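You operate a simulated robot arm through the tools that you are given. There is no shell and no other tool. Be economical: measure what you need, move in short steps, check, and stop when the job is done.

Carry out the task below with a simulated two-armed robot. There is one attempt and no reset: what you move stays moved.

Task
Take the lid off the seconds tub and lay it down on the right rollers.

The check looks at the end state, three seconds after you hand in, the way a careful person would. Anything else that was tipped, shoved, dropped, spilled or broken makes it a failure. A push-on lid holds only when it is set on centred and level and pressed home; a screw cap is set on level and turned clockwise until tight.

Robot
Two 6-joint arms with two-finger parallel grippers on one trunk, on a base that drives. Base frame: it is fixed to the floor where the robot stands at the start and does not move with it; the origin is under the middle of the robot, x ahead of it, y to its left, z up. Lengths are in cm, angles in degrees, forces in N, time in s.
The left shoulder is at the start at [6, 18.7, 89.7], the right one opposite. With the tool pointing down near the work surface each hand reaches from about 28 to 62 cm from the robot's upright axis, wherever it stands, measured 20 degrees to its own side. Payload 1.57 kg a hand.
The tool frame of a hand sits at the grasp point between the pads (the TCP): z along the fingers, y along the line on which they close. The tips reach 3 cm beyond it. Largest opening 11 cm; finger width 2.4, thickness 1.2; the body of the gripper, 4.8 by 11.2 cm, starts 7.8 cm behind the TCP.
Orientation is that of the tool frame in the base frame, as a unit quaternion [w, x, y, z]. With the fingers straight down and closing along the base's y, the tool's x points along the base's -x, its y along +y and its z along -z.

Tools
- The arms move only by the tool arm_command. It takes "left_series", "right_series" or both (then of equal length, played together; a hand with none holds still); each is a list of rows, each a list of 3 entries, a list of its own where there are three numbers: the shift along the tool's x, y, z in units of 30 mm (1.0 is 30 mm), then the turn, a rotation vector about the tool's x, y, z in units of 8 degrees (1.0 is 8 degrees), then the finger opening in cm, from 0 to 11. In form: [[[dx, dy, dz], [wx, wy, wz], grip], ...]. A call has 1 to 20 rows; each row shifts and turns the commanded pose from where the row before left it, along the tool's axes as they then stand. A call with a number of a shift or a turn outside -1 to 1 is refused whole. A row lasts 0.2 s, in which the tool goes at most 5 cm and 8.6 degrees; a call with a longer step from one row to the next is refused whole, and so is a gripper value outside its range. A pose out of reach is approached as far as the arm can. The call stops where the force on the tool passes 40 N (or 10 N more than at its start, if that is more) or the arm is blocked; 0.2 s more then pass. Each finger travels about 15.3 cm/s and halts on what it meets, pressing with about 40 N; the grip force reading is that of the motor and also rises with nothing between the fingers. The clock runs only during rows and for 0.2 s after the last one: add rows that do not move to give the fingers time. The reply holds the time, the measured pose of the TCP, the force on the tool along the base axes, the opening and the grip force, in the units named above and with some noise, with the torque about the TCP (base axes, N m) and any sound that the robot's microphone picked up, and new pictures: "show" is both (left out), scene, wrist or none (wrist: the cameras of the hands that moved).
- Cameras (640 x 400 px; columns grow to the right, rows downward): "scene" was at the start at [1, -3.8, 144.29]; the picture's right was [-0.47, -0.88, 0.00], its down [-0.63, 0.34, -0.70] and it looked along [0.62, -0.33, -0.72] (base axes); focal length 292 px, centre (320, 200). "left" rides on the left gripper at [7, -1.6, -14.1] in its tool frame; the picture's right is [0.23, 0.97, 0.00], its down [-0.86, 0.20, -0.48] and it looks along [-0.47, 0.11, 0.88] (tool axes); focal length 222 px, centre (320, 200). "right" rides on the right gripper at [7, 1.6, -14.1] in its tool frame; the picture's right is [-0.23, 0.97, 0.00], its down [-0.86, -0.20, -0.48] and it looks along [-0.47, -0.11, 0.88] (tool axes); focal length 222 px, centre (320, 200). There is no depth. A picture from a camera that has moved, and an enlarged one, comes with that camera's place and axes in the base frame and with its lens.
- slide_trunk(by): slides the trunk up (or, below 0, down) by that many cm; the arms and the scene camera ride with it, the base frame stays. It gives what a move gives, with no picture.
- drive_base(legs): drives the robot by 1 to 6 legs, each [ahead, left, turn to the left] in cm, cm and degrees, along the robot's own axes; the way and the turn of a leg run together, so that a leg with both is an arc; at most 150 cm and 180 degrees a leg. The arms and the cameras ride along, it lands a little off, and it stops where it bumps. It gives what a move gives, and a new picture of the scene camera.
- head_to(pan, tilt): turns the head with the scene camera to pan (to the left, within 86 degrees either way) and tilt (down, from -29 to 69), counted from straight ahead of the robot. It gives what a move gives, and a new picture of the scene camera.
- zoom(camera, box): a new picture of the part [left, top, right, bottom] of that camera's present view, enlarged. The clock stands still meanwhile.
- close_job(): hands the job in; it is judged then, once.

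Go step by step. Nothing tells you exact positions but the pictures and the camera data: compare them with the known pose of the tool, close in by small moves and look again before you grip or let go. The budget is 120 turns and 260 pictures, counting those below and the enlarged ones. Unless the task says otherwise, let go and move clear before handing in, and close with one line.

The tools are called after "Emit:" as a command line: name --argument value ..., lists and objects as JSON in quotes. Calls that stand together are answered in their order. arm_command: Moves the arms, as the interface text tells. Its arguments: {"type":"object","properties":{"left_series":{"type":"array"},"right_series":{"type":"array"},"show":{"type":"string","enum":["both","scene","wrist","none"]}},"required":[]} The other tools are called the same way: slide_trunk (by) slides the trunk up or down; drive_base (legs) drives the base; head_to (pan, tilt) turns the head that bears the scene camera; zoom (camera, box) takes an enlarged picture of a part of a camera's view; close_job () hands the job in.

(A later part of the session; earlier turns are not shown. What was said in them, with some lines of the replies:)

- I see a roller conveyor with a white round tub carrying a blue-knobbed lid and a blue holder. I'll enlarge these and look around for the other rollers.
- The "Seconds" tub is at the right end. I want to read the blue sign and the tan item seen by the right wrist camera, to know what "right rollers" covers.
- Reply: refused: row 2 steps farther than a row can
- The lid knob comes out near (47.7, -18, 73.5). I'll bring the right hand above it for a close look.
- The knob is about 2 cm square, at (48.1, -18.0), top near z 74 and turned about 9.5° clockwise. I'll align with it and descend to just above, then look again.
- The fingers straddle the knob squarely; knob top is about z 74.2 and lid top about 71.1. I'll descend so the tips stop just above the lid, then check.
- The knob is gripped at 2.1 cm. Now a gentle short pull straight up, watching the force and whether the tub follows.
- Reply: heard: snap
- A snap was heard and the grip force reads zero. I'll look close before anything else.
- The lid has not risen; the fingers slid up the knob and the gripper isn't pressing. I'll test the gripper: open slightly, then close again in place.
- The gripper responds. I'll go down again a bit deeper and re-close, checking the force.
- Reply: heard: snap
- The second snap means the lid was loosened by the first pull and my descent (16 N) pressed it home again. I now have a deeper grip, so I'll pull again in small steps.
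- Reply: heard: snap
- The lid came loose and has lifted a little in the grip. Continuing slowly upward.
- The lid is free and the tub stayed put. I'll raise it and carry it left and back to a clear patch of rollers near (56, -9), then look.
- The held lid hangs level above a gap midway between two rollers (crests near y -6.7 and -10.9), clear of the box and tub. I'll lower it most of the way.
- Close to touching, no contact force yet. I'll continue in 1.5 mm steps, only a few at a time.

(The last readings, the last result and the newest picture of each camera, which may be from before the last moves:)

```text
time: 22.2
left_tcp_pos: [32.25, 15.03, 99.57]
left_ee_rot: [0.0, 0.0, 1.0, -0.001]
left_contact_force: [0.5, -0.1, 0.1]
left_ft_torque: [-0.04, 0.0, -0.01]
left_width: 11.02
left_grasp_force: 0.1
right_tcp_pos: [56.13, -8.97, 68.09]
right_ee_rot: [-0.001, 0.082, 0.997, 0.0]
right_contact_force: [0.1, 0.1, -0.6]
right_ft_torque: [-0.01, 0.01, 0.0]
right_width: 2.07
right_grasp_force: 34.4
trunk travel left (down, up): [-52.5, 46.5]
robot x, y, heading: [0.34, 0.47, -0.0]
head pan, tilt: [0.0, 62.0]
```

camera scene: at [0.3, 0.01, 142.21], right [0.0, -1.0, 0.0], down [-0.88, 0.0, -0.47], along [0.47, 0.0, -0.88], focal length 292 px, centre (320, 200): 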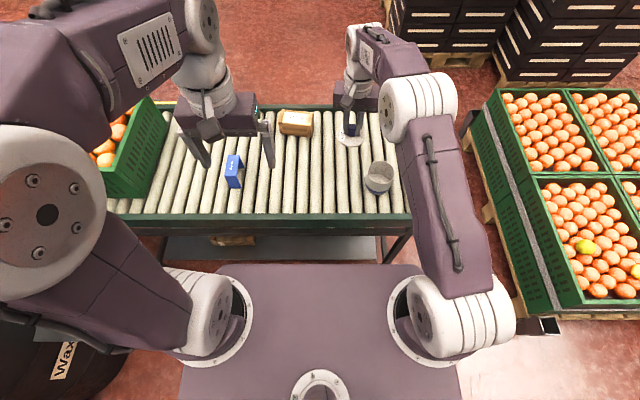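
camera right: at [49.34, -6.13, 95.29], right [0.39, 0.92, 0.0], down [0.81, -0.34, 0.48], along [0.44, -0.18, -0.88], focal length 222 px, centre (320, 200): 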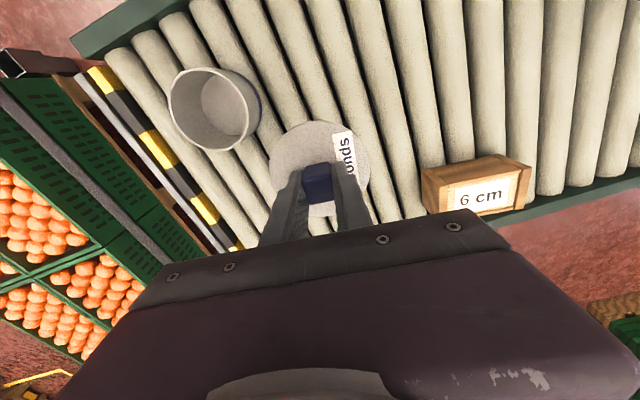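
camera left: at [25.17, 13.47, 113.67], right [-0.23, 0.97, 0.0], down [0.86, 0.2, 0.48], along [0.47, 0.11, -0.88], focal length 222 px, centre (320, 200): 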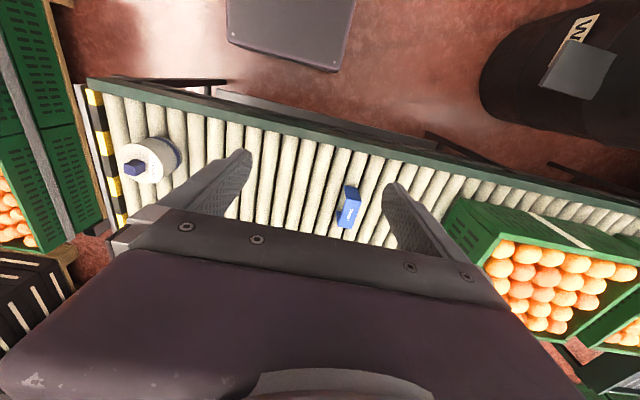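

Emit:
arm_command --right_series '[[[0, 0, 0.04], [0, 0, 0], 0.0], [[0, 0, 0.04], [0, 0, 0], 0.0]]' --show "none"

Emit:
zoom --camera "scene" --box '[335, 125, 385, 175]'

Emit:
zoom --camera "right" --box '[220, 90, 420, 215]'

```text
time: 22.8
left_tcp_pos: [32.32, 15.0, 99.53]
left_ee_rot: [0.0, 0.0, 1.0, -0.001]
left_contact_force: [-0.3, 0.4, -0.2]
left_ft_torque: [0.0, 0.02, -0.01]
left_width: 11.0
left_grasp_force: 0.0
right_tcp_pos: [56.0, -9.0, 67.81]
right_ee_rot: [0.0, 0.083, 0.997, 0.0]
right_contact_force: [-0.5, -0.3, -1.2]
right_ft_torque: [0.0, 0.02, -0.02]
right_width: 2.06
right_grasp_force: 34.4
trunk travel left (down, up): [-52.5, 46.5]
robot x, y, heading: [0.07, -0.11, -0.0]
head pan, tilt: [0.0, 62.0]
```

```text
8.00 times, centred on (360, 150) of scene
camera zoom: at [0.32, 0.02, 142.21], right [0.0, -1.0, 0.0], down [-0.88, 0.0, -0.47], along [0.47, 0.0, -0.88], focal length 2334 px, centre (0, 600)
```

zoom: 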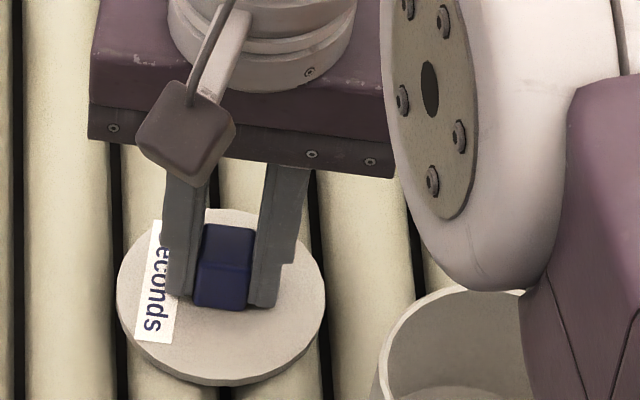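

```text
3.20 times, centred on (320, 152) of right
camera zoom: at [49.38, -6.18, 82.0], right [0.39, 0.92, 0.0], down [0.81, -0.34, 0.48], along [0.44, -0.18, -0.88], focal length 711 px, centre (320, 352)
```

zoom: 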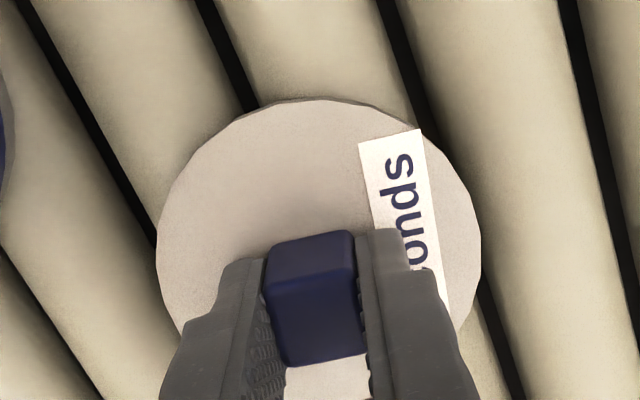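

Emit:
arm_command --right_series '[[[0, 0, 0.04], [0, 0, 0], 0.0], [[0, 0, 0.04], [0, 0, 0], 0.0]]' --show "none"

```text
time: 23.4
left_tcp_pos: [32.25, 15.09, 99.59]
left_ee_rot: [0.0, -0.001, 1.0, -0.001]
left_contact_force: [0.0, 0.5, 0.0]
left_ft_torque: [-0.02, -0.02, 0.03]
left_width: 10.99
left_grasp_force: 0.0
right_tcp_pos: [56.08, -8.96, 67.61]
right_ee_rot: [0.001, 0.084, 0.996, 0.0]
right_contact_force: [0.5, -1.1, 3.9]
right_ft_torque: [-0.02, -0.05, 0.02]
right_width: 2.08
right_grasp_force: 34.1
trunk travel left (down, up): [-52.5, 46.5]
robot x, y, heading: [-0.3, -0.11, -0.1]
head pan, tilt: [0.0, 62.0]
```

Light contact (about 4 N) at TCP z 67.6: the lid rests on the rollers. I'll open gently and hold to check.

Emit:
arm_command --right_series '[[[0, 0, 0], [0, 0, 0], 2.1], [[0, 0, 0], [0, 0, 0], 2.4], [[0, 0, 0], [0, 0, 0], 2.8], [[0, 0, 0], [0, 0, 0], 3.3], [[0, 0, 0], [0, 0, 0], 4], [[0, 0, 0], [0, 0, 0], 4]]' --show "none"

Emit:
zoom --camera "right" --box '[220, 90, 420, 215]'

```text
time: 24.8
left_tcp_pos: [32.18, 15.01, 99.57]
left_ee_rot: [0.0, 0.0, 1.0, -0.002]
left_contact_force: [-0.1, -0.7, 0.1]
left_ft_torque: [0.01, -0.03, -0.02]
left_width: 10.99
left_grasp_force: 0.0
right_tcp_pos: [55.99, -9.05, 67.78]
right_ee_rot: [0.0, 0.083, 0.997, 0.001]
right_contact_force: [0.3, 0.4, 7.9]
right_ft_torque: [0.01, -0.01, 0.03]
right_width: 3.62
right_grasp_force: 0.0
trunk travel left (down, up): [-52.5, 46.5]
robot x, y, heading: [0.26, 0.12, -0.0]
head pan, tilt: [0.0, 62.0]
```

```text
3.20 times, centred on (320, 152) of right
camera zoom: at [49.36, -6.16, 81.85], right [0.39, 0.92, 0.0], down [0.81, -0.34, 0.48], along [0.44, -0.18, -0.88], focal length 711 px, centre (320, 352)
```

zoom: 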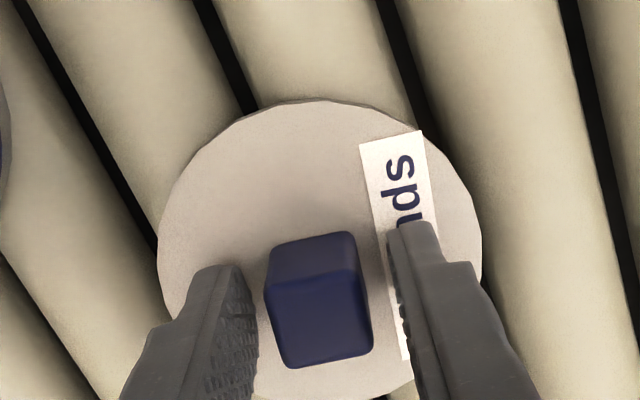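

The lid is released and flat. I'll lift straight up clear of it.

Emit:
arm_command --right_series '[[[0, 0, -0.1], [0, 0, 0], 3.6], [[0, 0, -0.2], [0, 0, 0], 4], [[0, 0, -0.5], [0, 0, 0], 4.5], [[0, 0, -0.9], [0, 0, 0], 4.5], [[0, 0, -0.9], [0, 0, 0], 4.5], [[0, 0, -0.9], [0, 0, 0], 4.5], [[0, 0, -0.9], [0, 0, 0], 4.5], [[0, 0, -0.9], [0, 0, 0], 4.5]]'

Emit:
zoom --camera "scene" --box '[310, 110, 410, 210]'

```text
time: 26.6
left_tcp_pos: [32.18, 15.1, 99.56]
left_ee_rot: [-0.001, 0.0, 1.0, -0.001]
left_contact_force: [-0.4, -0.6, 0.0]
left_ft_torque: [-0.02, -0.02, -0.03]
left_width: 10.99
left_grasp_force: 0.1
right_tcp_pos: [56.07, -9.07, 83.62]
right_ee_rot: [0.0, 0.084, 0.996, 0.0]
right_contact_force: [0.0, -0.1, -0.2]
right_ft_torque: [-0.03, -0.03, 0.01]
right_width: 4.51
right_grasp_force: 0.1
trunk travel left (down, up): [-52.5, 46.5]
robot x, y, heading: [-0.1, -0.19, 0.1]
head pan, tilt: [0.0, 62.0]
camera scene: at [0.27, 0.02, 142.21], right [0.0, -1.0, 0.0], down [-0.88, 0.0, -0.47], along [0.47, 0.0, -0.88], focal length 292 px, centre (320, 200)
camera right: at [49.42, -6.17, 97.83], right [0.39, 0.92, 0.0], down [0.81, -0.34, 0.48], along [0.44, -0.18, -0.88], focal length 222 px, centre (320, 200)
```

scene: 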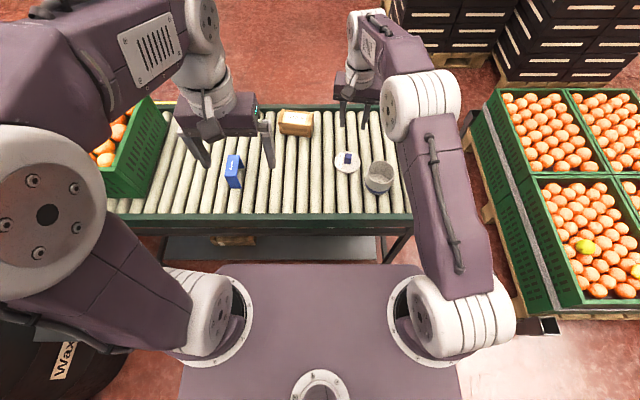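
right: 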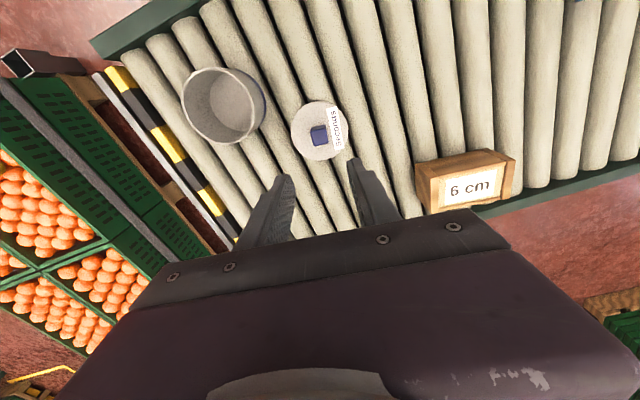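

```text
4.00 times, centred on (360, 160) of scene
camera zoom: at [0.27, 0.02, 142.21], right [0.0, -1.0, 0.0], down [-0.88, 0.0, -0.47], along [0.47, 0.0, -0.88], focal length 1167 px, centre (160, 360)
```

zoom: 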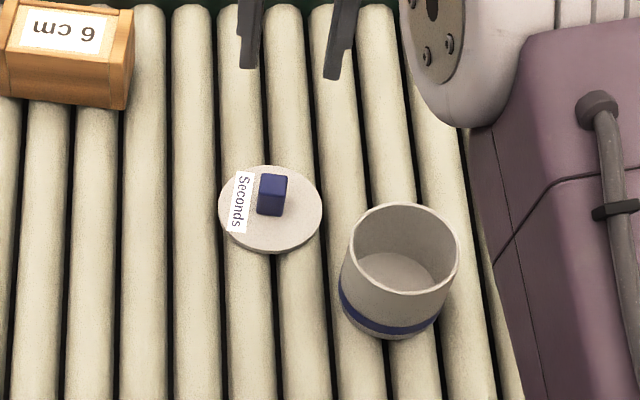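

The lid lies flat on the right-hand rollers, the tub stands upright where it was, and both hands are clear. Handing in.

Emit:
close_job

```text
The job is handed in.
```

The lid is off the "Seconds" tub and lying flat, knob up, on the right-hand rollers, and the job is handed in. I took "right rollers" to mean the right end of the roller bed, between the "6 cm" box and the tub. The first pull loosened the lid but my regrip pressed it back on, so it came off on the second pull. The tub is still upright in its place, and nothing else was touched.
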